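You operate a simulated robot arm through the tools that you are given. There is no shell and no other tool. Be economical: measure what you need, move in short steps, check, and stop when the job is done.

You are at the controls of a simulated robot arm. One attempt, no reset.

TASK
Warm the green ring on the white warmer at 50 degrees.
Fine: lay it on the plate and leave it there; when the green lamp lights, switch off and turn the dial back to 20.

Only the result counts: the job must be done as asked and must still hold three seconds after the hand-in. Knocking over, shifting, dropping, spilling or breaking anything else fails it.

THE ROBOT
A 5-joint arm with a two-finger parallel gripper, fixed in place. Base frame: the origin is at the foot of the arm, x ahead of it, y to its left, z up; the work surface is at about z = 0. Lengths are in mm, angles in rad, forces in N, time in s.
With the tool pointing down near the work surface it reaches from about 260 to 680 mm from the base axis. Its first joint turns from -1.152 to 1.152 rad. The tool tilts only in the upright plane through the base axis and itself; it spins freely about its own axis. Payload 2.9 kg.
The tool frame sits at the grasp point between the pads (the TCP): z along the fingers, y along the line on which they close. The tips reach 30 mm beyond it. Largest opening 110 mm; finger width 20, thickness 10; the body of the gripper, 48 by 112 mm, starts 55 mm behind the TCP.
Orientation is told as [roll, pitch, yaw] about the base's x, y, z axes, in that order, counted from this pose: with the fingers straight down and closing along the base's y, the tool's x points along the base's -x, its y along +y and its z along -z.

THE INTERFACE
- The arm moves only by the tool move_arm. Its argument "commands" is a list of rows, each an object (a shift or turn left out is 0, a gripper value left out holds the last) with "translation": the shift along the tool's x, y, z in cm, a list of three; "delta_rot": the turn, a rotation vector about the tool's x, y, z in rad, a list of three. In form: [{"translation": [dx, dy, dz], "delta_rot": [ax, ay, az]}, ...]. A call has 1 to 8 rows; each row is the pose to reach, as a shift and turn from the pose commanded when the call began, along the tool's axes at that moment. "jaw" is the closure in counts, from 0 (fully open) to 255 (shut), set as the call begins (left out, the last holds). A row lasts 0.2 s, in which the tool goes at most 50 mm and 0.15 rad; a call with a longer step from one row to the next is refused whole, and so is a gripper value outside its range. Where a pose cannot be reached the arm comes as near as it can. A force on the tool above 40 N (or 10 N above the force at the start of the call, whichever is more), or a blocked arm, ends the call early, and 0.2 s more pass. Each finger travels about 108 mm/s and halts on what it meets, pressing with about 38 N; the grip force reading is that of the motor and also rises with nothing between the fingers. The clock runs only during rows and for 0.2 s after the last one: add rows that repeat a pose to give the fingers time. It gives the time, the measured TCP pose, the force on the tool (base axes), the opening and the grip force at its end, in the units of the frame above (readings bear some noise).
- Cameras (640 x 400 px; columns grow to the right, rows downward): "scene" is fixed at [36.9, -444.6, 606.9]; the picture's right is [0.75, -0.67, 0.00], its down [-0.36, -0.40, -0.84] and it looks along [0.56, 0.63, -0.54] (base axes); focal length 338 px, centre (320, 200). "wrist" rides on the gripper at [72, 17, -103] in the tool frame; the picture's right is [-0.23, 0.97, 0.00], its down [-0.76, -0.18, -0.62] and it looks along [-0.61, -0.14, 0.78] (tool axes); focal length 222 px, centre (320, 200). There is no depth. A picture from a camera that has moved, and an enlarged one, comes with that camera's place and axes in the base frame and with its lens. The place of the scene camera against the robot may be out by one fixed shift of up to 12 mm in any direction.
- capture(camera): a new picture of that camera. It takes no simulated time.
- zoom(camera, box): a new picture of the part [left, top, right, bottom] of that camera's present view, enlarged. It takes no simulated time.
- job_done(): hands the job in; it is judged then, once.

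Go step by step. Nothing tells you positions but the pictures and the camera data: compare them with the known pose of the tool, close in by small moves and look again before you grip or let go. The budget is 120 turns and 64 pictures, counting those below and the enlarged ones. Unless the task says otherwise, let go and move clear before handing in, and close with one line.

The tools are called after "Call:" as name(argument=value, ...) on one line, values as JSON. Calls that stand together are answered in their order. move_arm: Moves the arm, as the interface text tells. Its arguments: {"type":"object","properties":{"commands":{"type":"array"},"jaw":{"type":"number"}},"required":["commands"]} The other tools are called the same way: capture (camera) takes a picture; zoom (camera, box) takes an enlarged picture of a part of a camera's view; job_done () hands the job in.

At the start:

```text
clock: 0.0
tcp_pos: [354.6, 280.6, 326.2]
orientation: [-0.001, 0.0, 0.0]
wrist_force: [-0.1, 0.0, 0.3]
opening: 109.8
finger_force: 0.1
```

scene: 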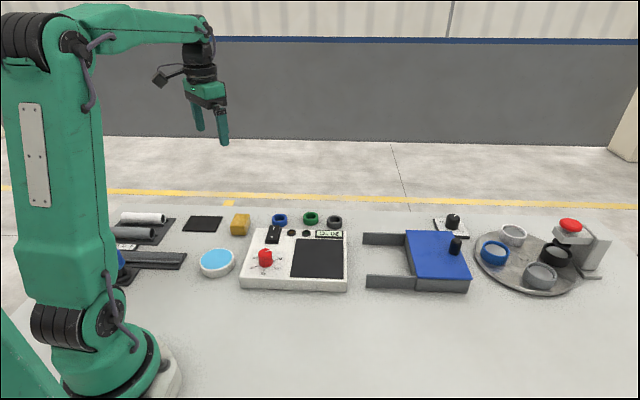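
wrist: 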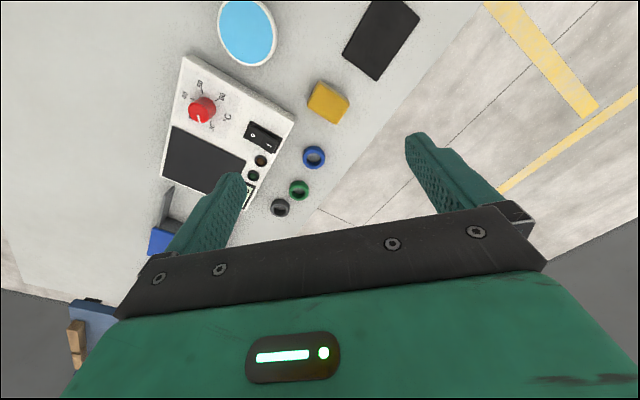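

The white warmer with a red dial, black rocker switch, lamps and dark plate sits in the middle, and the green ring is behind it. I'll zoom in on both cameras for detail.

Call:
zoom(camera="scene", box=[220, 200, 380, 300])

Call:
zoom(camera="wrist", box=[150, 40, 342, 220])

```text
4.00 times, centred on (300, 250) of scene
camera zoom: at [36.9, -444.6, 606.9], right [0.75, -0.67, 0.0], down [-0.36, -0.4, -0.84], along [0.56, 0.63, -0.54], focal length 1354 px, centre (400, 0)
```

zoom: 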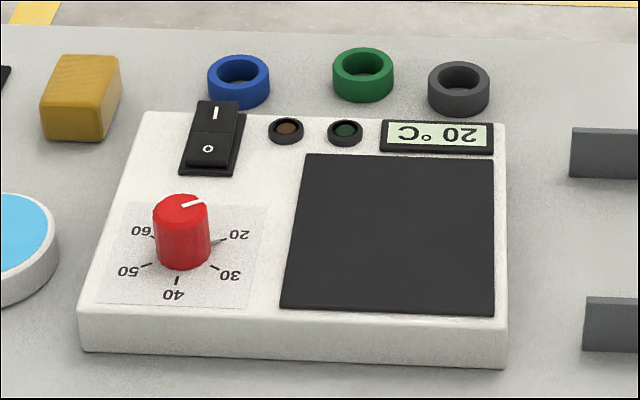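

```text
2.22 times, centred on (246, 130) of wrist
camera zoom: at [282.0, 298.0, 429.7], right [0.23, 0.97, 0.0], down [0.76, -0.18, 0.62], along [0.61, -0.14, -0.78], focal length 494 px, centre (484, 356)
```

zoom: 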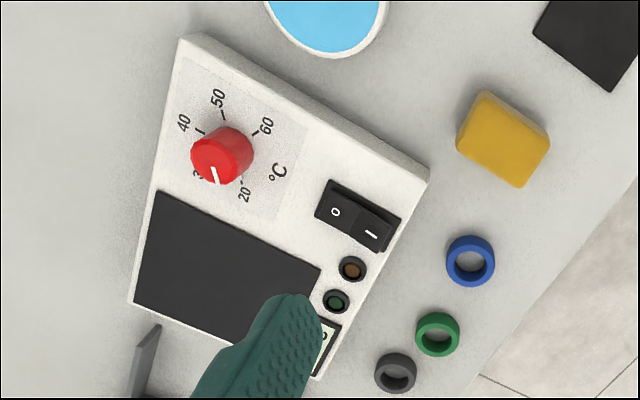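

The ring appears to be at about (567,186), and the dial at about (343,91) with its top near z=78. I'll move the tool near the ring for a closer look.

Call:
move_arm(commands=[{"translation": [-3.9, -2, 1.9]}, {"translation": [-7.8, -4, 3.8]}, {"translation": [-11.7, -6, 5.7]}, {"translation": [-15.6, -8, 7.6]}, {"translation": [-19.5, -10, 9.6]}, {"translation": [-19.5, -10, 9.6]}])

Call:
capture(camera="wrist")

```text
clock: 1.4
tcp_pos: [548.9, 180.8, 229.2]
orientation: [0.001, 0.0, -0.001]
wrist_force: [0.7, -0.1, -0.9]
opening: 110.1
finger_force: 0.0
```

```text
59 pictures are left
camera wrist: at [477.8, 198.4, 332.9], right [0.23, 0.97, 0.0], down [0.76, -0.18, 0.62], along [0.61, -0.14, -0.78], focal length 222 px, centre (320, 200)
```

wrist: 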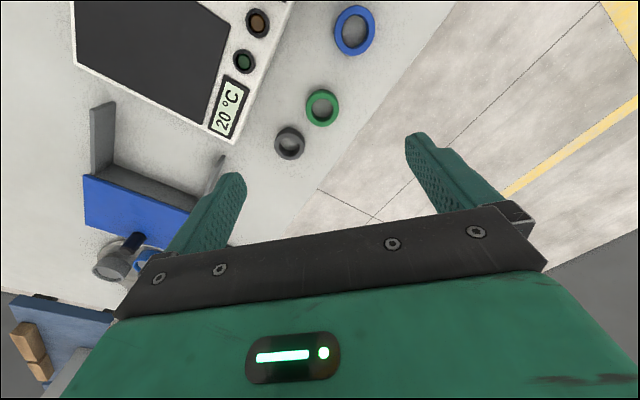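

The ring is at about (566,183), roughly 46 mm across. It has neighbours along the warmer's back edge, so I'll close across that line by spinning 0.785 rad, and come down above it.

Call:
move_arm(commands=[{"translation": [-0.3, 0, 1.7], "delta_rot": [0, 0, 0.13]}, {"translation": [-0.6, 0, 3.4], "delta_rot": [0, 0, 0.26]}, {"translation": [-0.9, 0.1, 5], "delta_rot": [0, 0, 0.39]}, {"translation": [-1.2, 0.1, 6.6], "delta_rot": [0, 0, 0.52]}, {"translation": [-1.5, 0.2, 8.2], "delta_rot": [0, 0, 0.65]}, {"translation": [-1.7, 0.2, 9.9], "delta_rot": [0, 0, 0.785]}, {"translation": [-1.7, 0.2, 9.9], "delta_rot": [0, 0, 0.785]}])

Call:
capture(camera="wrist")

Call:
capture(camera="scene")

```text
clock: 3.0
tcp_pos: [565.7, 183.9, 130.4]
orientation: [-0.002, 0.0, -0.787]
wrist_force: [-0.2, 0.1, 0.3]
opening: 110.1
finger_force: 0.1
```

```text
58 pictures are left
camera wrist: at [527.1, 246.0, 234.2], right [0.85, 0.53, 0.0], down [0.41, -0.67, 0.62], along [0.33, -0.53, -0.78], focal length 222 px, centre (320, 200)
```

wrist: 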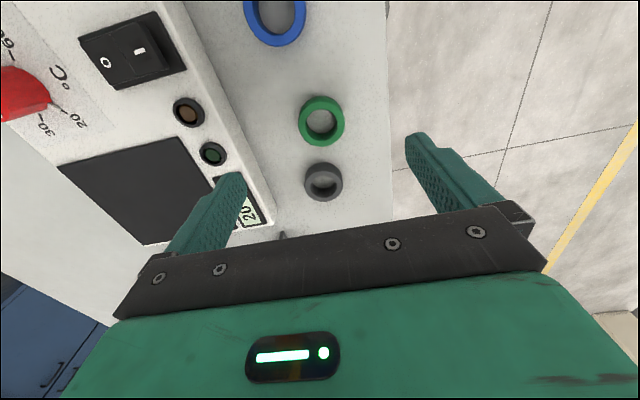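

```text
57 pictures are left
```

scene: 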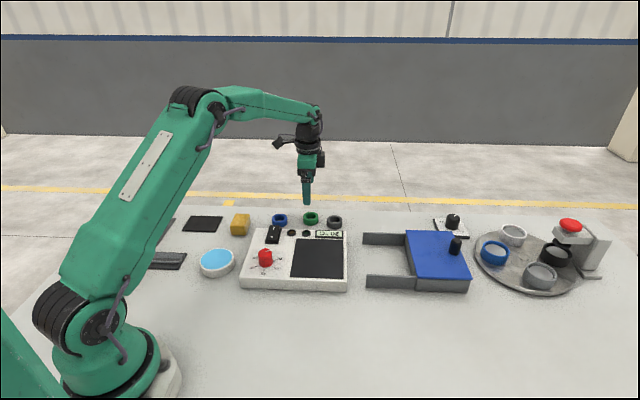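

The ring is centred at about (567,184), directly below the tool. I'll go down with the jaws open until the tips are just above the table.

Call:
move_arm(commands=[{"translation": [-0.1, 0.1, 3]}, {"translation": [-0.1, 0.1, 6]}, {"translation": [-0.1, 0.1, 8.2]}, {"translation": [-0.1, 0.1, 9.5]}, {"translation": [-0.1, 0.1, 9.5]}])

Call:
capture(camera="wrist")

Call:
zoom(camera="scene", box=[230, 160, 390, 260])

```text
clock: 4.2
tcp_pos: [568.4, 182.1, 35.8]
orientation: [-0.001, -0.001, -0.784]
wrist_force: [0.3, -0.2, 0.6]
opening: 109.9
finger_force: 0.1
```

```text
56 pictures are left
camera wrist: at [528.5, 246.0, 139.5], right [0.85, 0.53, 0.0], down [0.41, -0.66, 0.62], along [0.33, -0.53, -0.78], focal length 222 px, centre (320, 200)
```

wrist: 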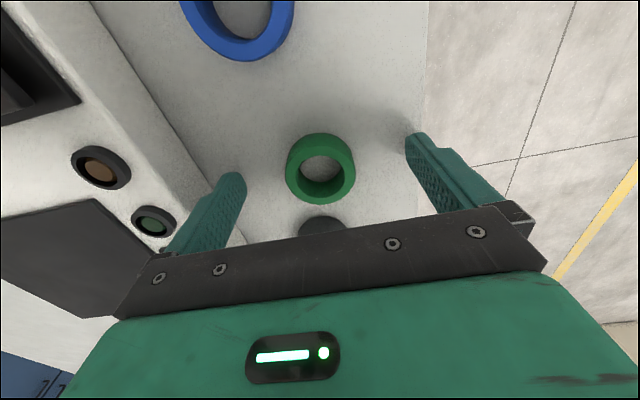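

```text
4.00 times, centred on (310, 210) of scene
camera zoom: at [36.9, -444.6, 606.9], right [0.75, -0.67, 0.0], down [-0.36, -0.4, -0.84], along [0.56, 0.63, -0.54], focal length 1354 px, centre (360, 160)
```

zoom: 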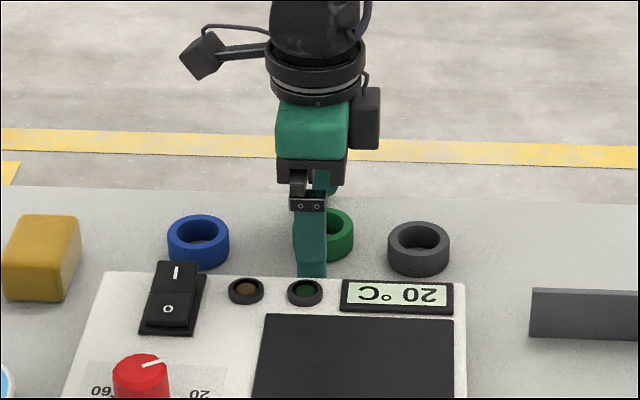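

The ring sits centred between the fingers, about 3 mm toward the tool's +x. I'll nudge the tool across and close.

Call:
move_arm(commands=[{"translation": [0.3, 0, 0.15]}, {"translation": [0.3, 0, 0.15]}, {"translation": [0.3, 0, 0.15]}, {"translation": [0.3, 0, 0.15]}, {"translation": [0.3, 0, 0.15]}], jaw=255)

Call:
capture(camera="wrist")

```text
clock: 5.4
tcp_pos: [565.4, 185.4, 35.9]
orientation: [0.0, 0.0, -0.785]
wrist_force: [-1.1, -0.4, -0.5]
opening: 43.7
finger_force: 38.3
```

```text
54 pictures are left
camera wrist: at [526.2, 248.3, 138.5], right [0.85, 0.53, 0.0], down [0.41, -0.66, 0.62], along [0.33, -0.53, -0.78], focal length 222 px, centre (320, 200)
```

wrist: 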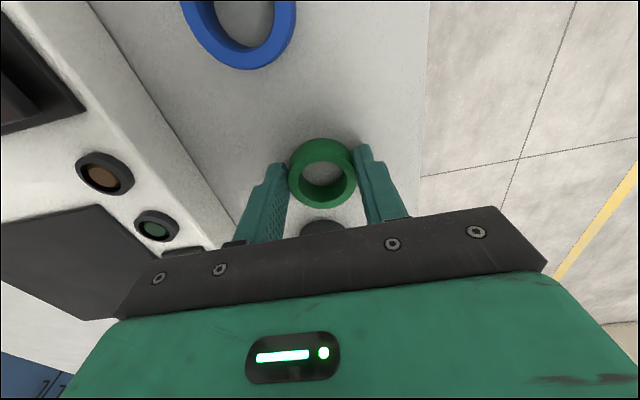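

The ring is held at a 43.7 mm opening. I'll lift it straight up and carry it over the plate centre, which I take to be about (450,20).

Call:
move_arm(commands=[{"translation": [0, 0, -3]}, {"translation": [0, 0, -7]}, {"translation": [0, 0, -11.4]}, {"translation": [-0.9, -4.9, -11.4]}, {"translation": [-1.7, -9.7, -11.4]}, {"translation": [-2.6, -14.5, -11.4]}, {"translation": [-3.5, -19.3, -11.4]}, {"translation": [-3.5, -19.8, -11.4]}])

Call:
capture(camera="wrist")

Call:
zoom(camera="scene", box=[220, 190, 380, 290])

```text
clock: 7.2
tcp_pos: [449.8, 21.5, 148.0]
orientation: [0.002, 0.001, -0.786]
wrist_force: [0.4, -0.3, 0.6]
opening: 43.6
finger_force: 38.0
```

```text
53 pictures are left
camera wrist: at [410.4, 83.3, 251.9], right [0.85, 0.53, 0.0], down [0.41, -0.66, 0.62], along [0.33, -0.53, -0.78], focal length 222 px, centre (320, 200)
```

wrist: 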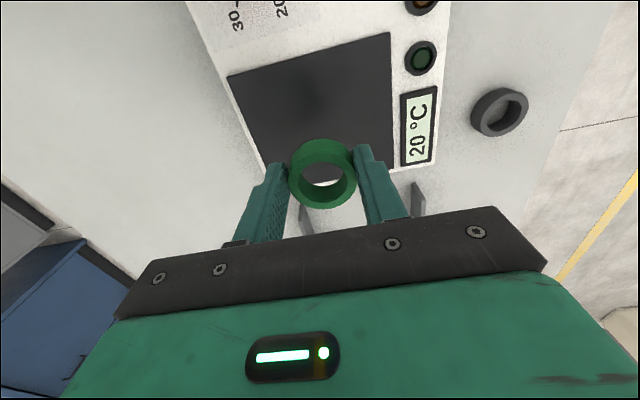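

```text
4.00 times, centred on (300, 240) of scene
camera zoom: at [36.9, -444.6, 606.9], right [0.75, -0.67, 0.0], down [-0.36, -0.4, -0.84], along [0.56, 0.63, -0.54], focal length 1354 px, centre (400, 40)
```

zoom: 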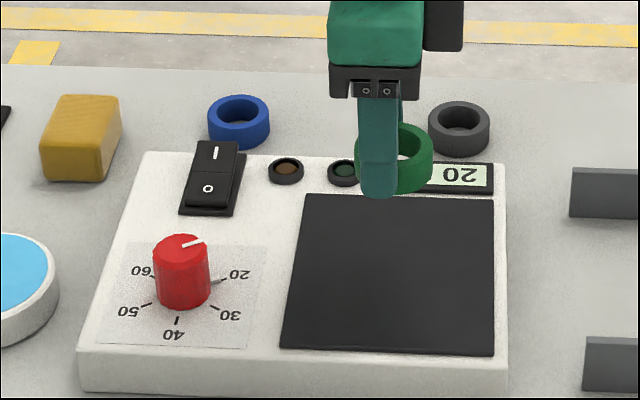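

The ring is hanging over the plate. I'll zoom in to fix the plate's corners.

Call:
zoom(camera="wrist", box=[200, 10, 456, 220])

```text
1.90 times, centred on (328, 115) of wrist
camera zoom: at [410.4, 83.3, 251.9], right [0.85, 0.53, 0.0], down [0.41, -0.66, 0.62], along [0.33, -0.53, -0.78], focal length 423 px, centre (305, 362)
```

zoom: 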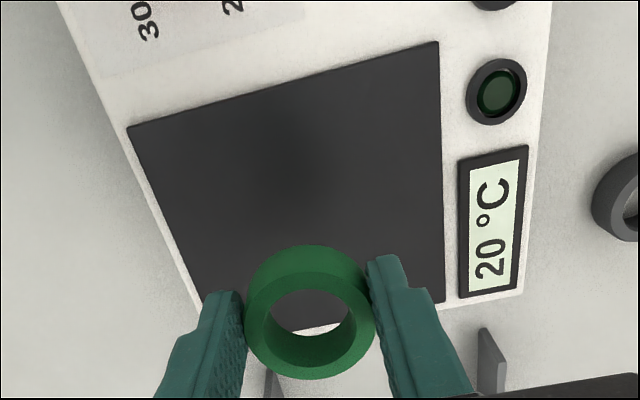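

The plate top looks to be at z of about 42, centred near (453,15). I'll centre the ring and lower it to just above that.

Call:
move_arm(commands=[{"translation": [-0.6, -0.2, 1]}, {"translation": [-0.6, -0.2, 3]}, {"translation": [-0.6, -0.2, 5]}, {"translation": [-0.6, -0.2, 6]}, {"translation": [-0.6, -0.2, 6]}])

Call:
zoom(camera="scene", box=[220, 190, 380, 290])

Call:
capture(camera="wrist")

```text
clock: 8.4
tcp_pos: [453.0, 15.1, 87.8]
orientation: [0.001, 0.0, -0.785]
wrist_force: [0.1, -0.7, -0.2]
opening: 43.9
finger_force: 37.1
```

```text
4.00 times, centred on (300, 240) of scene
camera zoom: at [36.9, -444.6, 606.9], right [0.75, -0.67, 0.0], down [-0.36, -0.4, -0.84], along [0.56, 0.63, -0.54], focal length 1354 px, centre (400, 40)
```

zoom: 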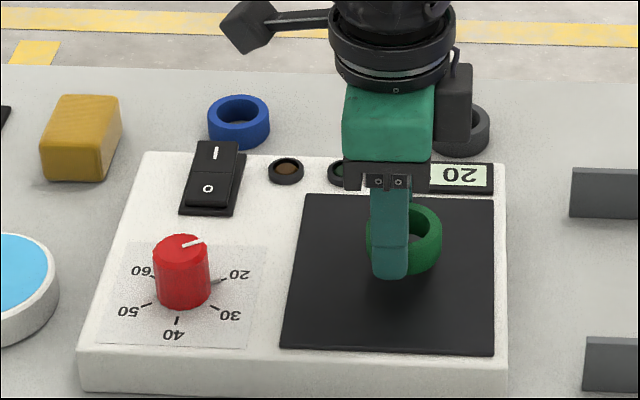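

```text
49 pictures are left
camera wrist: at [414.2, 78.5, 191.5], right [0.85, 0.53, 0.0], down [0.41, -0.66, 0.62], along [0.33, -0.53, -0.78], focal length 222 px, centre (320, 200)
```

wrist: 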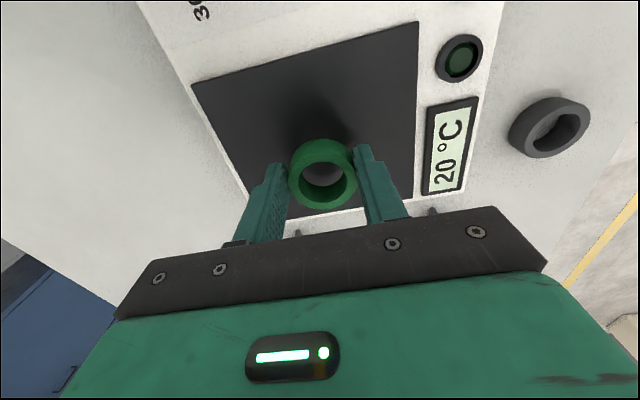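

The ring is over the plate and a little above it. I'll lower it in small steps and watch the force.

Call:
move_arm(commands=[{"translation": [0, 0, 0.4]}, {"translation": [0, 0, 0.7]}, {"translation": [0, 0, 0.7]}])

Call:
zoom(camera="scene", box=[280, 220, 360, 270])

```text
clock: 9.2
tcp_pos: [452.7, 15.2, 81.3]
orientation: [0.0, 0.0, -0.786]
wrist_force: [0.5, 1.2, -0.1]
opening: 43.6
finger_force: 38.4
```

```text
8.00 times, centred on (320, 245) of scene
camera zoom: at [36.9, -444.6, 606.9], right [0.75, -0.67, 0.0], down [-0.36, -0.4, -0.84], along [0.56, 0.63, -0.54], focal length 2708 px, centre (320, -160)
```

zoom: 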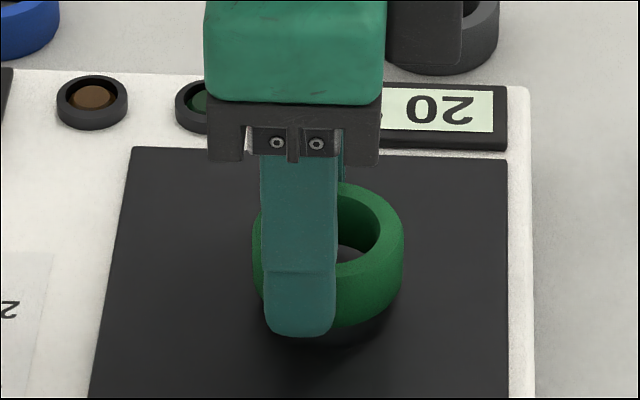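

There is still a small gap with a shadow under the ring. I'll keep going down.

Call:
move_arm(commands=[{"translation": [0, 0, 0.2]}, {"translation": [0, 0, 0.4]}, {"translation": [0, 0, 0.4]}])

Call:
zoom(camera="scene", box=[280, 220, 360, 270])

```text
clock: 10.0
tcp_pos: [452.6, 13.5, 78.3]
orientation: [0.0, 0.0, -0.786]
wrist_force: [-0.3, 0.0, -0.1]
opening: 43.8
finger_force: 37.9
```

```text
8.00 times, centred on (320, 245) of scene
camera zoom: at [36.9, -444.6, 606.9], right [0.75, -0.67, 0.0], down [-0.36, -0.4, -0.84], along [0.56, 0.63, -0.54], focal length 2708 px, centre (320, -160)
```

zoom: 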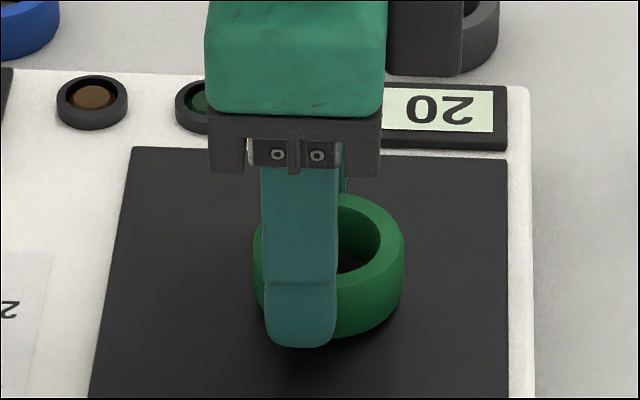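

Call:
move_arm(commands=[{"translation": [0, 0, 0.2]}, {"translation": [0, 0, 0.3]}])

Call:
move_arm(commands=[{"translation": [0, 0, 0.1]}, {"translation": [0, 0, 0.2]}])

Call:
zoom(camera="scene", box=[280, 220, 360, 270])

```text
clock: 10.6
tcp_pos: [453.5, 13.1, 75.2]
orientation: [0.002, -0.001, -0.785]
wrist_force: [-0.3, 0.5, 1.4]
opening: 43.3
finger_force: 38.1
```

```text
clock: 11.2
tcp_pos: [454.0, 14.6, 73.9]
orientation: [0.0, 0.0, -0.787]
wrist_force: [-16.0, -1.9, 36.3]
opening: 43.6
finger_force: 37.7
```

```text
8.00 times, centred on (320, 245) of scene
camera zoom: at [36.7, -444.6, 606.9], right [0.75, -0.67, 0.0], down [-0.36, -0.4, -0.84], along [0.56, 0.63, -0.54], focal length 2708 px, centre (320, -160)
```

zoom: 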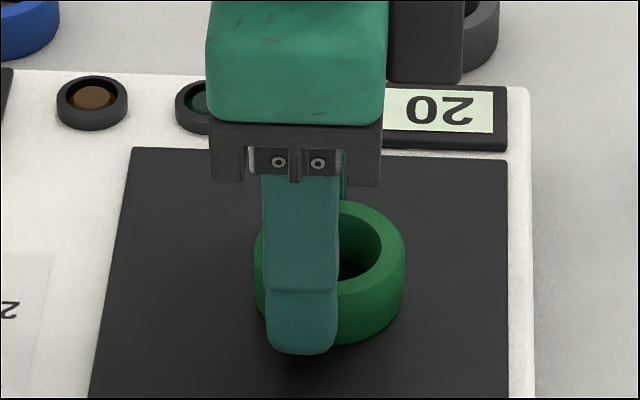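

The ring is in contact (36 N). I'll relieve the press, open partway, then rise straight up.

Call:
move_arm(commands=[{"translation": [0, 0, -0.15]}, {"translation": [0, 0, -0.15]}])

Call:
move_arm(commands=[{"translation": [0, 0, 0]}, {"translation": [0, 0, 0]}, {"translation": [0, 0, 0]}, {"translation": [0, 0, -1.5]}, {"translation": [0, 0, -4.5]}, {"translation": [0, 0, -8.5]}, {"translation": [0, 0, -12]}, {"translation": [0, 0, -12]}], jaw=100)

Call:
capture(camera="wrist")

Call:
zoom(camera="scene", box=[220, 190, 380, 290])

```text
clock: 11.8
tcp_pos: [453.3, 14.6, 76.0]
orientation: [0.001, -0.002, -0.786]
wrist_force: [-12.4, -4.6, 30.3]
opening: 43.5
finger_force: 38.1
```

```text
clock: 13.6
tcp_pos: [453.8, 14.2, 193.6]
orientation: [0.0, -0.001, -0.785]
wrist_force: [0.5, -0.2, -0.3]
opening: 66.8
finger_force: 0.0
```

```text
45 pictures are left
camera wrist: at [413.8, 77.7, 298.0], right [0.85, 0.53, 0.0], down [0.41, -0.66, 0.62], along [0.33, -0.53, -0.78], focal length 222 px, centre (320, 200)
```

wrist: 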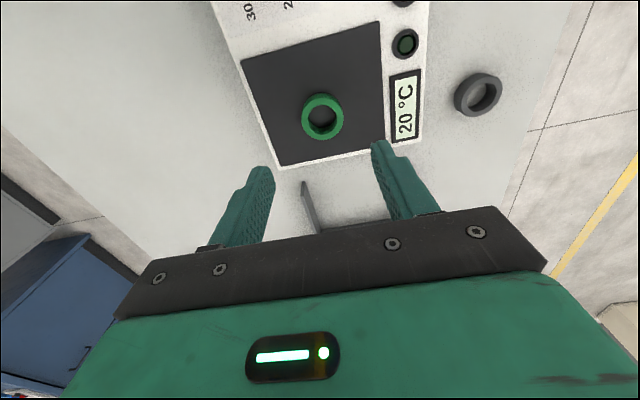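

```text
4.00 times, centred on (300, 240) of scene
camera zoom: at [36.9, -444.6, 606.9], right [0.75, -0.67, 0.0], down [-0.36, -0.4, -0.84], along [0.56, 0.63, -0.54], focal length 1354 px, centre (400, 40)
```

zoom: 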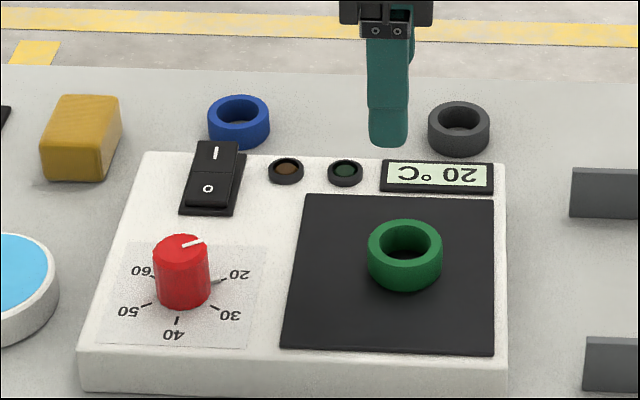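

The ring lies well on the plate. Next I'll move above the dial, still high, to look at it.

Call:
move_arm(commands=[{"translation": [4.4, -0.8, 0]}, {"translation": [8.8, -1.6, 0]}, {"translation": [13.1, -2.3, 0]}, {"translation": [13.1, -2.3, 0]}])

Call:
capture(camera="wrist")

Call:
zoom(camera="wrist", box=[220, 30, 412, 150])

```text
clock: 14.6
tcp_pos: [344.2, 91.4, 193.7]
orientation: [0.001, 0.0, -0.787]
wrist_force: [-0.3, 0.4, -0.1]
opening: 67.2
finger_force: 0.1
```

```text
43 pictures are left
camera wrist: at [304.8, 154.4, 298.0], right [0.85, 0.53, 0.0], down [0.41, -0.66, 0.62], along [0.33, -0.53, -0.78], focal length 222 px, centre (320, 200)
```

wrist: 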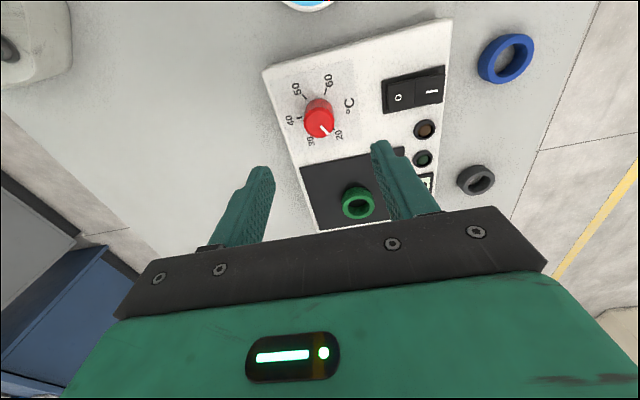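

```text
3.33 times, centred on (316, 90) of wrist
camera zoom: at [304.8, 154.4, 298.0], right [0.85, 0.53, 0.0], down [0.41, -0.66, 0.62], along [0.33, -0.53, -0.78], focal length 740 px, centre (333, 567)
```

zoom: 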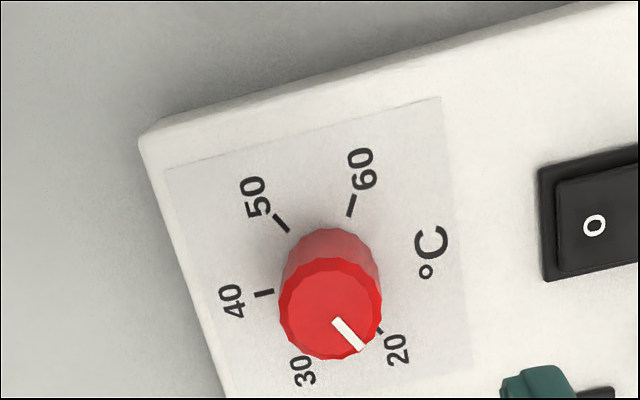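

From the scale ticks, the dial centre is about (348,84), with 60° per 10 °C. The pointer is at 20, and 50 is half a turn clockwise seen from above. I'll go down to z=110 above it and check the centring.

Call:
move_arm(commands=[{"translation": [-0.76, -0.22, 3]}, {"translation": [-0.76, -0.22, 6]}, {"translation": [-0.76, -0.22, 8.2]}, {"translation": [-0.76, -0.22, 8.2]}])

Call:
capture(camera="wrist")

Call:
zoom(camera="scene", box=[200, 180, 360, 280])

```text
clock: 15.6
tcp_pos: [348.1, 84.8, 111.7]
orientation: [0.0, -0.002, -0.787]
wrist_force: [0.8, 0.3, 1.3]
opening: 66.8
finger_force: 0.0
```

```text
41 pictures are left
camera wrist: at [309.2, 147.7, 215.5], right [0.85, 0.53, 0.0], down [0.41, -0.66, 0.62], along [0.33, -0.53, -0.78], focal length 222 px, centre (320, 200)
```

wrist: 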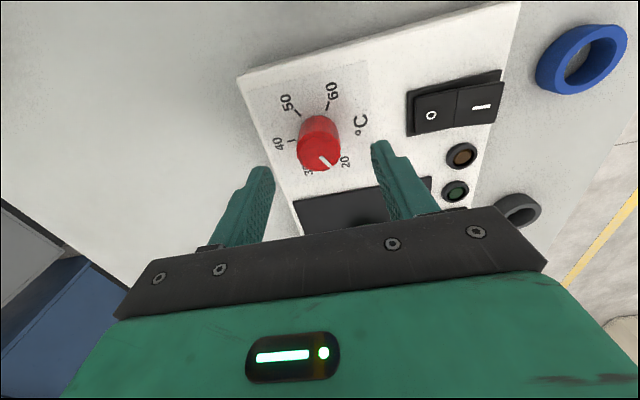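

```text
4.00 times, centred on (280, 230) of scene
camera zoom: at [36.9, -444.6, 606.9], right [0.75, -0.67, 0.0], down [-0.36, -0.4, -0.84], along [0.56, 0.63, -0.54], focal length 1354 px, centre (480, 80)
```

zoom: 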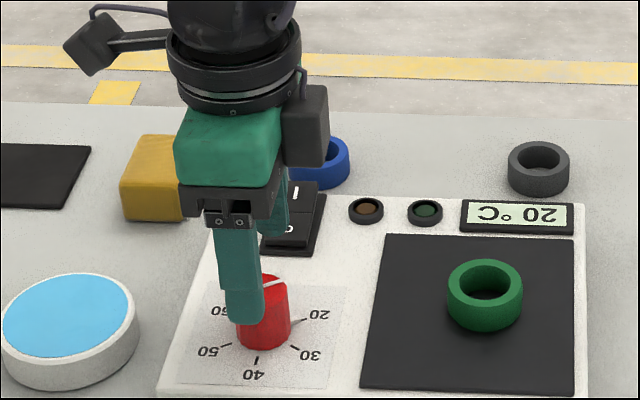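

The dial is centred under the tool. I'll go down to straddle it and grip.

Call:
move_arm(commands=[{"translation": [0, 0, 1.5]}, {"translation": [0, 0, 2.8]}, {"translation": [0, 0, 3.6]}, {"translation": [0, 0, 3.6]}])

Call:
move_arm(commands=[{"translation": [0, 0, 0]}, {"translation": [0, 0, 0]}, {"translation": [0, 0, 0]}], jaw=255)

Call:
capture(camera="wrist")

```text
clock: 16.6
tcp_pos: [348.3, 83.2, 76.2]
orientation: [-0.001, -0.001, -0.786]
wrist_force: [0.3, -0.3, 0.3]
opening: 66.9
finger_force: 0.0
```

```text
clock: 17.4
tcp_pos: [348.4, 83.6, 75.7]
orientation: [0.0, 0.0, -0.785]
wrist_force: [-1.6, -3.2, -3.0]
opening: 31.6
finger_force: 44.8
```

```text
39 pictures are left
camera wrist: at [308.9, 147.1, 179.3], right [0.85, 0.53, 0.0], down [0.41, -0.66, 0.62], along [0.33, -0.53, -0.78], focal length 222 px, centre (320, 200)
```

wrist: 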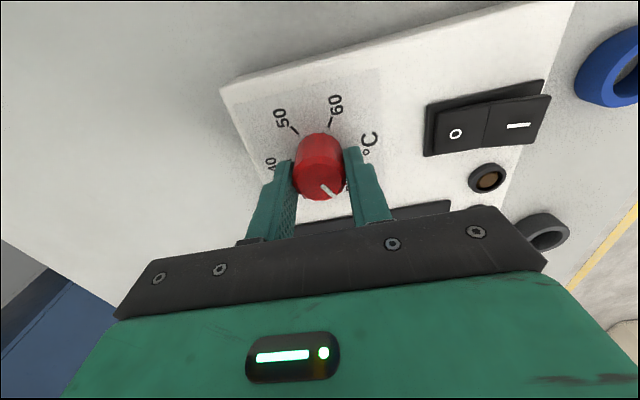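

The knob is gripped at 31.6 mm. I'll turn clockwise in parts and check the pointer follows.

Call:
move_arm(commands=[{"delta_rot": [0, 0, 0.13]}, {"delta_rot": [0, 0, 0.26]}, {"delta_rot": [0, 0, 0.39]}, {"delta_rot": [0, 0, 0.52]}, {"delta_rot": [0, 0, 0.65]}, {"delta_rot": [0, 0, 0.78]}, {"delta_rot": [0, 0, 0.91]}, {"delta_rot": [0, 0, 1.047]}])

Call:
zoom(camera="scene", box=[200, 180, 360, 280])

Call:
capture(camera="wrist")

```text
clock: 19.2
tcp_pos: [346.1, 83.0, 75.8]
orientation: [-0.004, -0.003, -1.835]
wrist_force: [-19.9, -28.4, 11.8]
opening: 31.7
finger_force: 45.1
```

```text
4.00 times, centred on (280, 230) of scene
camera zoom: at [36.8, -444.6, 606.9], right [0.75, -0.67, 0.0], down [-0.36, -0.4, -0.84], along [0.56, 0.63, -0.54], focal length 1354 px, centre (480, 80)
```

zoom: 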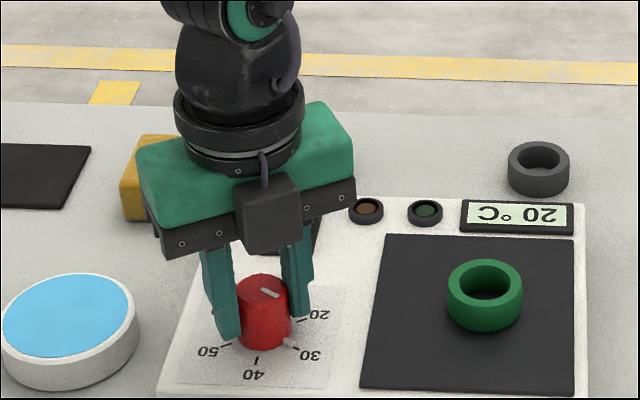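

```text
37 pictures are left
camera wrist: at [382.4, 149.2, 179.0], right [0.88, -0.47, 0.0], down [-0.37, -0.69, 0.63], along [-0.3, -0.55, -0.78], focal length 222 px, centre (320, 200)
```

wrist: 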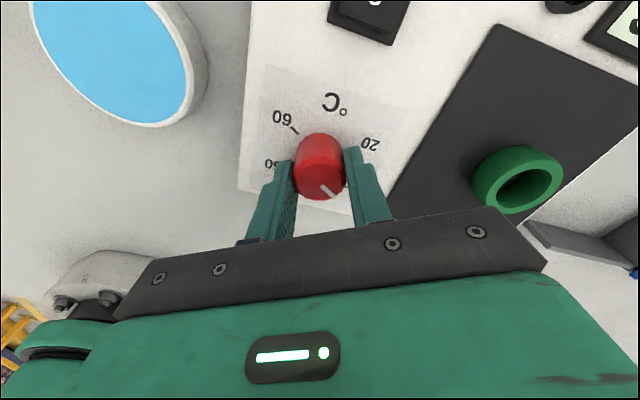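

The knob follows and now points at 30, but a side force shows the grip is about 2.4 mm off the axis. I'll open slightly, re-centre on (346.7,85.3) and grip again.

Call:
move_arm(commands=[{"translation": [0, 0, 0]}, {"translation": [0, 0, 0]}, {"translation": [0, 0, 0]}], jaw=150)

Call:
capture(camera="wrist")

```text
clock: 20.0
tcp_pos: [347.2, 83.8, 76.5]
orientation: [-0.001, 0.001, -1.832]
wrist_force: [0.4, 0.0, 0.6]
opening: 45.1
finger_force: 0.0
```

```text
36 pictures are left
camera wrist: at [383.3, 150.1, 179.7], right [0.88, -0.47, 0.0], down [-0.37, -0.69, 0.62], along [-0.29, -0.55, -0.78], focal length 222 px, centre (320, 200)
```

wrist: 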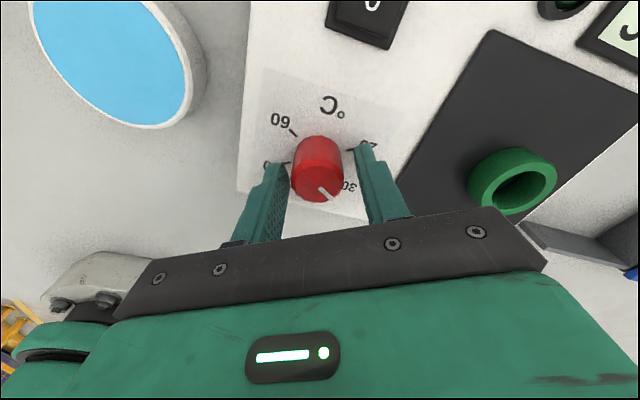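

Call:
move_arm(commands=[{"translation": [0.13, -0.13, 0]}, {"translation": [0.13, -0.13, 0]}, {"translation": [0.13, -0.13, 0]}], jaw=150)

Call:
move_arm(commands=[{}, {}, {}], jaw=255)

Call:
move_arm(commands=[{"delta_rot": [0, 0, 0.13]}, {"delta_rot": [0, 0, 0.26]}, {"delta_rot": [0, 0, 0.39]}, {"delta_rot": [0, 0, 0.52]}, {"delta_rot": [0, 0, 0.65]}, {"delta_rot": [0, 0, 0.78]}, {"delta_rot": [0, 0, 0.91]}, {"delta_rot": [0, 0, 1.047]}])

Call:
zoom(camera="scene", box=[200, 180, 360, 280])

```text
clock: 20.8
tcp_pos: [346.4, 85.2, 77.3]
orientation: [-0.001, 0.0, -1.83]
wrist_force: [0.6, -0.6, 0.0]
opening: 45.2
finger_force: 0.0
```

```text
clock: 21.6
tcp_pos: [345.9, 85.6, 75.4]
orientation: [0.0, 0.001, -1.831]
wrist_force: [-7.8, 4.2, 6.0]
opening: 31.7
finger_force: 44.9
```

```text
clock: 23.3
tcp_pos: [347.5, 84.9, 76.1]
orientation: [0.001, 0.002, -2.753]
wrist_force: [-3.6, 5.7, 2.4]
opening: 31.5
finger_force: 45.2
out of reach, approached as far as the arm can: row 8
stopped in row 8: the force on the tool passed its limit (the readings are from after the stop); the commanded pose is now the measured one
```

```text
4.00 times, centred on (280, 230) of scene
camera zoom: at [36.9, -444.6, 606.9], right [0.75, -0.67, 0.0], down [-0.36, -0.4, -0.84], along [0.56, 0.63, -0.54], focal length 1354 px, centre (480, 80)
```

zoom: 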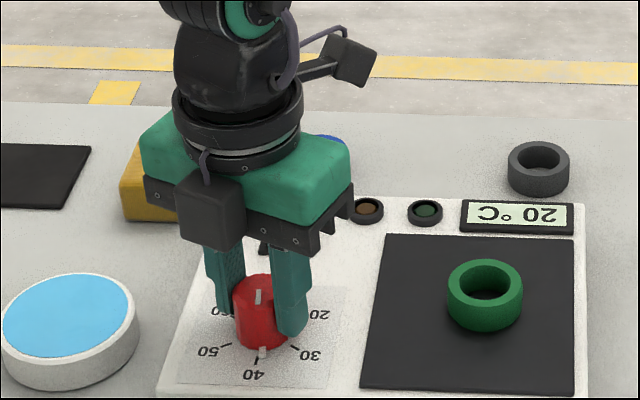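

The tool's spin limit is reached, with the dial close to 40. I'll open, spin back 1.7 rad in place and re-grip for the rest.

Call:
move_arm(commands=[{}, {}, {"delta_rot": [0, 0, -0.14]}, {"delta_rot": [0, 0, -0.28]}, {"delta_rot": [0, 0, -0.42]}, {"delta_rot": [0, 0, -0.56]}, {"delta_rot": [0, 0, -0.7]}, {"delta_rot": [0, 0, -0.84]}], jaw=100)

Call:
move_arm(commands=[{"delta_rot": [0, 0, -0.14]}, {"delta_rot": [0, 0, -0.28]}, {"delta_rot": [0, 0, -0.42]}, {"delta_rot": [0, 0, -0.56]}, {"delta_rot": [0, 0, -0.7]}, {"delta_rot": [0, 0, -0.84]}, {"delta_rot": [0, 0, -0.84]}])

Call:
capture(camera="wrist")

Call:
zoom(camera="scene", box=[225, 225, 305, 275])

```text
clock: 25.1
tcp_pos: [347.9, 83.9, 76.9]
orientation: [0.001, 0.001, -1.913]
wrist_force: [0.3, 0.6, 0.9]
opening: 66.9
finger_force: 0.0
```

```text
clock: 26.7
tcp_pos: [347.0, 84.7, 76.0]
orientation: [0.003, 0.0, -1.073]
wrist_force: [0.7, -0.3, -0.2]
opening: 67.1
finger_force: 0.1
```

```text
34 pictures are left
camera wrist: at [327.9, 157.0, 179.7], right [0.96, 0.26, 0.0], down [0.21, -0.75, 0.62], along [0.17, -0.6, -0.78], focal length 222 px, centre (320, 200)
```

wrist: 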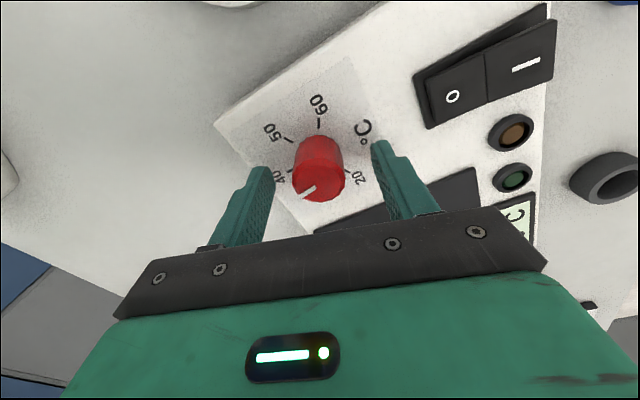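

```text
8.00 times, centred on (265, 250) of scene
camera zoom: at [36.9, -444.6, 606.9], right [0.75, -0.67, 0.0], down [-0.36, -0.4, -0.84], along [0.56, 0.63, -0.54], focal length 2708 px, centre (760, -200)
```

zoom: 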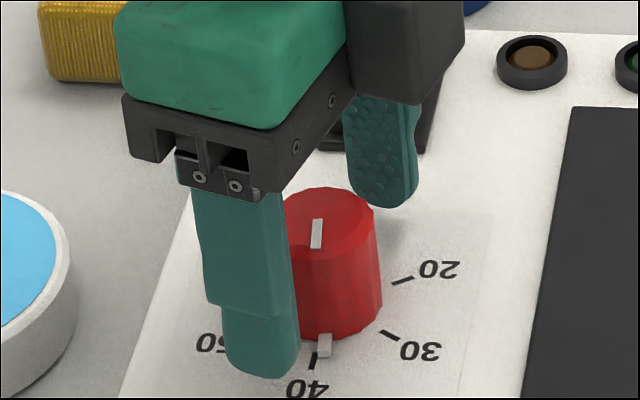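

The dial has an index at its foot, which sits just short of 40. I'll grip again and turn another 1.17 rad.

Call:
move_arm(commands=[{}, {}, {}, {}], jaw=255)

Call:
move_arm(commands=[{"delta_rot": [0, 0, 0.147]}, {"delta_rot": [0, 0, 0.294]}, {"delta_rot": [0, 0, 0.441]}, {"delta_rot": [0, 0, 0.588]}, {"delta_rot": [0, 0, 0.735]}, {"delta_rot": [0, 0, 0.88]}, {"delta_rot": [0, 0, 1.025]}, {"delta_rot": [0, 0, 1.17]}])

Call:
zoom(camera="scene", box=[225, 225, 305, 275])

```text
clock: 27.7
tcp_pos: [347.1, 84.7, 75.5]
orientation: [-0.002, 0.0, -1.075]
wrist_force: [-12.3, -7.2, 9.5]
opening: 31.7
finger_force: 45.0
```

```text
clock: 29.5
tcp_pos: [346.2, 84.4, 76.0]
orientation: [-0.002, 0.0, -2.248]
wrist_force: [-20.4, 3.7, 6.0]
opening: 31.7
finger_force: 45.0
```

```text
8.00 times, centred on (265, 250) of scene
camera zoom: at [36.9, -444.6, 606.9], right [0.75, -0.67, 0.0], down [-0.36, -0.4, -0.84], along [0.56, 0.63, -0.54], focal length 2708 px, centre (760, -200)
```

zoom: 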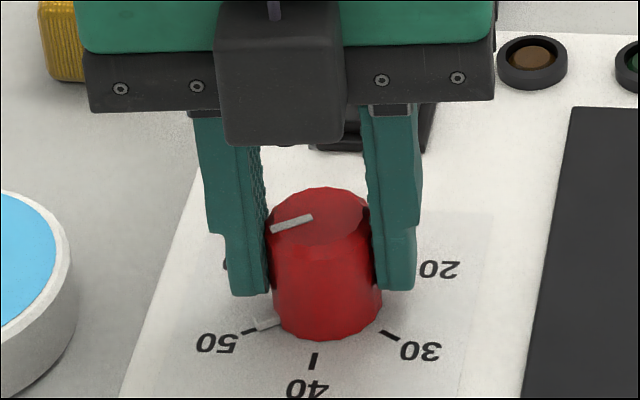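

The index looks aligned with 50. I'll open, rise, and check closely.

Call:
move_arm(commands=[{}, {}, {}, {"translation": [0, 0, -2]}, {"translation": [0, 0, -5]}, {"translation": [0, 0, -8]}, {"translation": [0, 0, -8]}], jaw=100)

Call:
zoom(camera="scene", box=[233, 232, 297, 272])

Call:
capture(camera="wrist")

```text
clock: 31.1
tcp_pos: [346.6, 84.8, 156.1]
orientation: [0.001, 0.0, -2.247]
wrist_force: [0.4, 0.2, -0.3]
opening: 66.9
finger_force: 0.1
```

```text
10.00 times, centred on (265, 252) of scene
camera zoom: at [36.9, -444.6, 606.9], right [0.75, -0.67, 0.0], down [-0.36, -0.4, -0.84], along [0.56, 0.63, -0.54], focal length 3384 px, centre (870, -320)
```

zoom: 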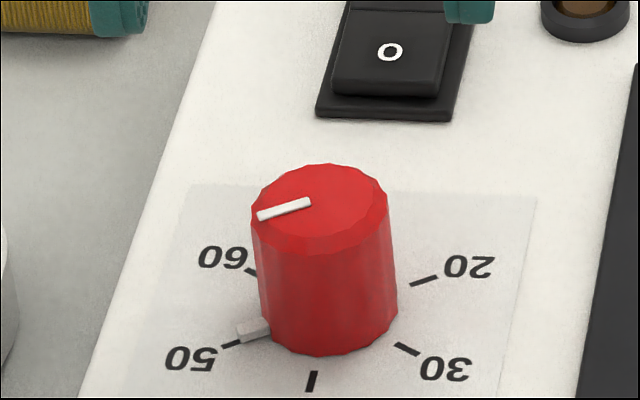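

```text
30 pictures are left
camera wrist: at [405.6, 131.1, 260.1], right [0.62, -0.79, 0.0], down [-0.62, -0.48, 0.62], along [-0.49, -0.39, -0.78], focal length 222 px, centre (320, 200)
```

wrist: 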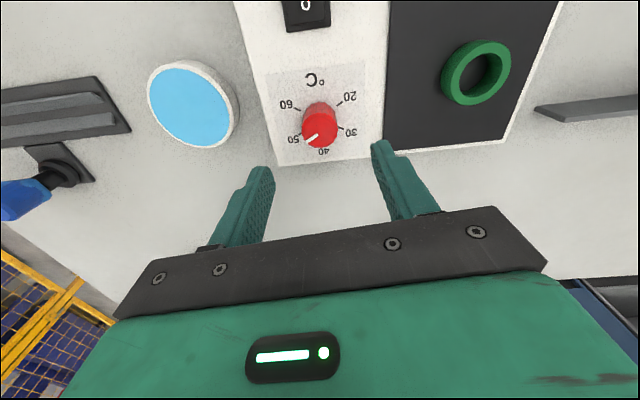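

Call:
zoom(camera="wrist", box=[264, 70, 376, 170])

```text
4.00 times, centred on (320, 120) of wrist
camera zoom: at [405.6, 131.1, 260.1], right [0.62, -0.79, 0.0], down [-0.62, -0.48, 0.62], along [-0.49, -0.39, -0.78], focal length 888 px, centre (320, 520)
```

zoom: 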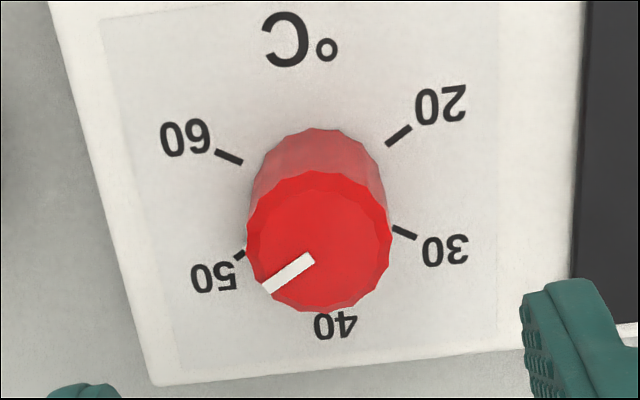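

The dial is at 50 within about 3°. Now the rocker switch: I'll close the fingers and move above its "I" end, at about (435,170).

Call:
move_arm(commands=[{"translation": [1.6, 0.2, 0], "delta_rot": [0, 0, -0.14]}, {"translation": [3.2, 0.4, 0], "delta_rot": [0, 0, -0.28]}, {"translation": [4.8, 0.6, 0], "delta_rot": [0, 0, -0.42]}, {"translation": [6.4, 0.8, 0], "delta_rot": [0, 0, -0.56]}, {"translation": [8, 1, 0], "delta_rot": [0, 0, -0.7]}, {"translation": [9.6, 1.2, 0], "delta_rot": [0, 0, -0.84]}, {"translation": [11.2, 1.4, 0], "delta_rot": [0, 0, -0.98]}, {"translation": [12.1, 1.5, 0], "delta_rot": [0, 0, -1.12]}], jaw=255)

Call:
move_arm(commands=[{"delta_rot": [0, 0, -0.12]}, {"delta_rot": [0, 0, -0.24]}, {"delta_rot": [0, 0, -0.34]}, {"delta_rot": [0, 0, -0.34]}])

Call:
capture(camera="wrist")

Call:
zoom(camera="scene", box=[230, 190, 358, 270])

```text
clock: 32.9
tcp_pos: [434.7, 170.2, 156.0]
orientation: [0.002, -0.001, -1.121]
wrist_force: [-0.4, -0.1, -0.1]
opening: 0.0
finger_force: 37.7
```

```text
clock: 33.9
tcp_pos: [433.9, 170.3, 157.2]
orientation: [0.001, 0.0, -0.783]
wrist_force: [1.1, 0.4, 0.4]
opening: 0.0
finger_force: 38.1
```

```text
28 pictures are left
camera wrist: at [395.7, 233.2, 259.8], right [0.85, 0.53, 0.0], down [0.41, -0.66, 0.62], along [0.33, -0.53, -0.78], focal length 222 px, centre (320, 200)
```

wrist: 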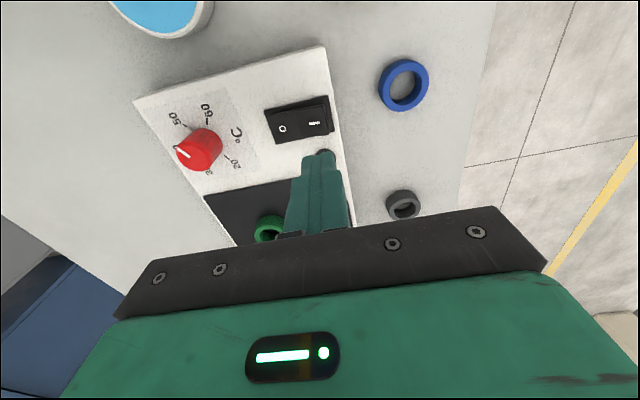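

```text
5.00 times, centred on (294, 230) of scene
camera zoom: at [36.9, -444.6, 606.9], right [0.75, -0.67, 0.0], down [-0.36, -0.4, -0.84], along [0.56, 0.63, -0.54], focal length 1692 px, centre (450, 50)
```

zoom: 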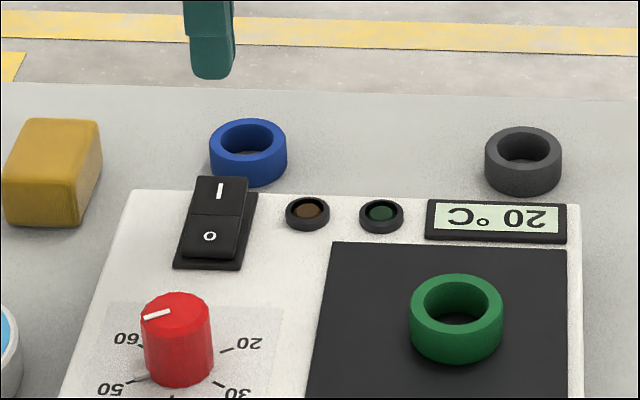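

The "I" half is at about (431,168). I'll shift over it and come down close above it.

Call:
move_arm(commands=[{"translation": [0, -0.4, 3]}, {"translation": [0, -0.4, 5.5]}, {"translation": [0, -0.4, 6.6]}, {"translation": [0, -0.4, 6.6]}])

Call:
zoom(camera="scene", box=[230, 190, 358, 270])

Call:
capture(camera="wrist")

```text
clock: 34.9
tcp_pos: [432.7, 167.6, 89.3]
orientation: [0.003, 0.0, -0.786]
wrist_force: [-1.7, 0.0, 0.1]
opening: 0.2
finger_force: 37.5
```

```text
5.00 times, centred on (294, 230) of scene
camera zoom: at [36.9, -444.6, 606.9], right [0.75, -0.67, 0.0], down [-0.36, -0.4, -0.84], along [0.56, 0.63, -0.54], focal length 1692 px, centre (450, 50)
```

zoom: 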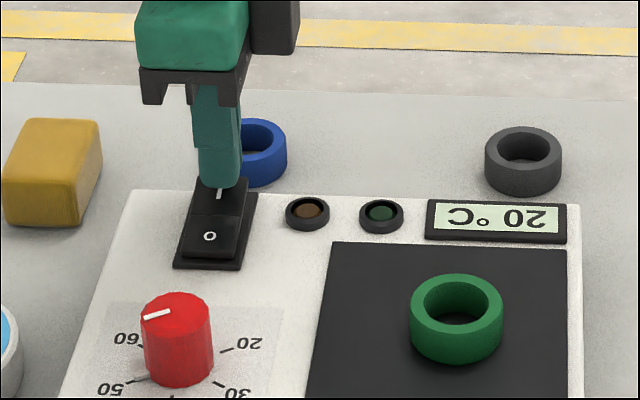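

```text
25 pictures are left
camera wrist: at [392.6, 230.4, 193.5], right [0.85, 0.53, 0.0], down [0.41, -0.66, 0.62], along [0.33, -0.53, -0.78], focal length 222 px, centre (320, 200)
```

wrist: 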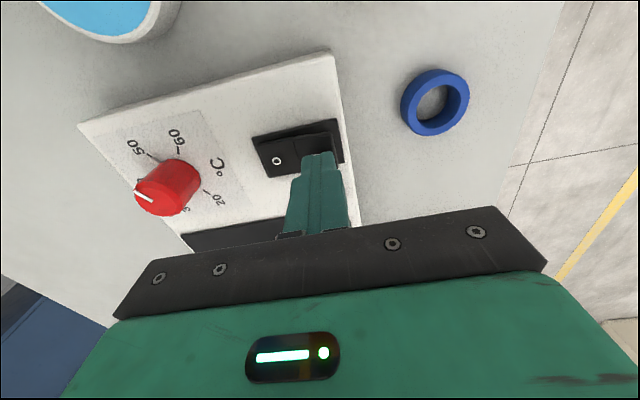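

The fingertips are over the I half. I'll press down in small steps.

Call:
move_arm(commands=[{"translation": [0, 0, 0.3]}, {"translation": [0, 0, 0.6]}, {"translation": [0, 0, 0.9]}, {"translation": [0, 0, 1.2]}, {"translation": [0, 0, 1.2]}])

Call:
zoom(camera="scene", box=[230, 190, 358, 270])

```text
clock: 36.1
tcp_pos: [433.0, 166.9, 77.6]
orientation: [0.0, 0.0, -0.785]
wrist_force: [1.1, -0.2, -0.4]
opening: 0.0
finger_force: 37.6
```

```text
5.00 times, centred on (294, 230) of scene
camera zoom: at [36.9, -444.6, 606.9], right [0.75, -0.67, 0.0], down [-0.36, -0.4, -0.84], along [0.56, 0.63, -0.54], focal length 1692 px, centre (450, 50)
```

zoom: 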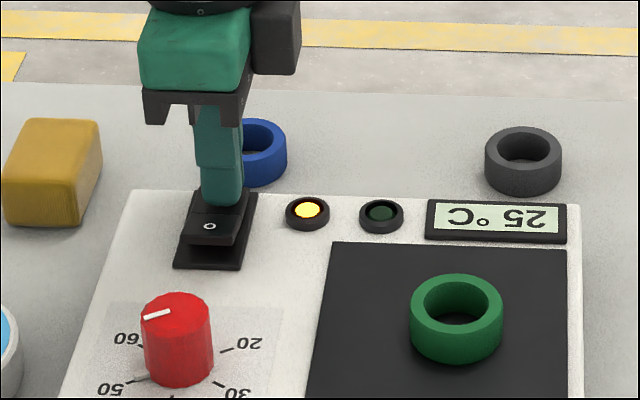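

It's on: the amber lamp is lit and the display climbs past 25 °C. I'll rise, shift above the O half, and wait there.

Call:
move_arm(commands=[{"translation": [0, 0, -2]}, {"translation": [0, 0, -4]}, {"translation": [0, -1.7, -4]}, {"translation": [0, -3.4, -4]}, {"translation": [0, -3.4, -4]}, {"translation": [0, -3.4, -4]}, {"translation": [0, -3.4, -4]}, {"translation": [0, -3.4, -4]}])

Call:
zoom(camera="scene", box=[230, 190, 358, 270])

```text
clock: 37.9
tcp_pos: [408.4, 141.8, 117.9]
orientation: [0.001, 0.0, -0.787]
wrist_force: [-0.3, -0.4, -0.3]
opening: 0.0
finger_force: 38.0
```

```text
5.00 times, centred on (294, 230) of scene
camera zoom: at [36.9, -444.6, 606.9], right [0.75, -0.67, 0.0], down [-0.36, -0.4, -0.84], along [0.56, 0.63, -0.54], focal length 1692 px, centre (450, 50)
```

zoom: 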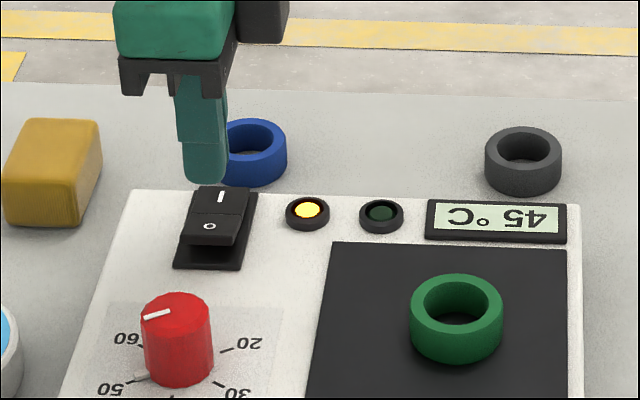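

The display shows 45 °C and the amber lamp is still on. I'll wait a little while coming lower.

Call:
move_arm(commands=[{"translation": [-0.1, 0.2, 1]}, {"translation": [-0.1, 0.2, 2]}, {"translation": [-0.1, 0.2, 2]}, {"translation": [-0.1, 0.2, 2]}])

Call:
zoom(camera="scene", box=[230, 190, 358, 270])

```text
clock: 38.9
tcp_pos: [409.1, 142.8, 98.1]
orientation: [0.001, 0.0, -0.785]
wrist_force: [-0.2, -0.2, -0.4]
opening: 0.1
finger_force: 38.2
```

```text
5.00 times, centred on (294, 230) of scene
camera zoom: at [36.9, -444.6, 606.9], right [0.75, -0.67, 0.0], down [-0.36, -0.4, -0.84], along [0.56, 0.63, -0.54], focal length 1692 px, centre (450, 50)
```

zoom: 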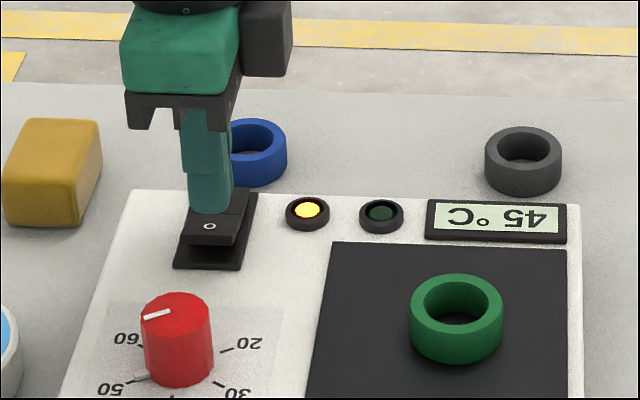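

Call:
move_arm(commands=[{}, {}, {}, {}, {}, {}, {}, {}])

Call:
zoom(camera="scene", box=[230, 190, 358, 270])

```text
clock: 40.7
tcp_pos: [409.3, 142.9, 98.8]
orientation: [0.003, 0.001, -0.786]
wrist_force: [-0.1, 0.1, 0.2]
opening: 0.0
finger_force: 37.1
```

```text
5.00 times, centred on (294, 230) of scene
camera zoom: at [36.9, -444.6, 606.9], right [0.75, -0.67, 0.0], down [-0.36, -0.4, -0.84], along [0.56, 0.63, -0.54], focal length 1692 px, centre (450, 50)
```

zoom: 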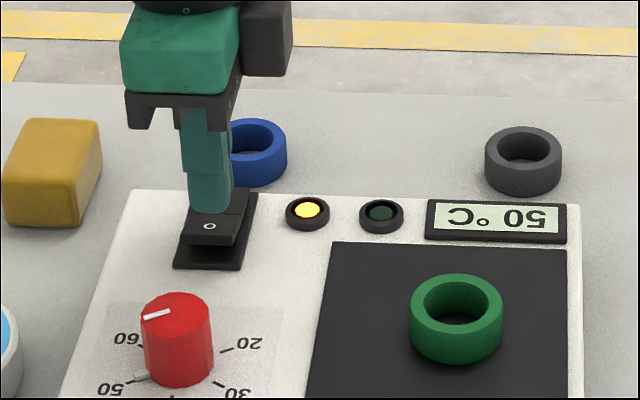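

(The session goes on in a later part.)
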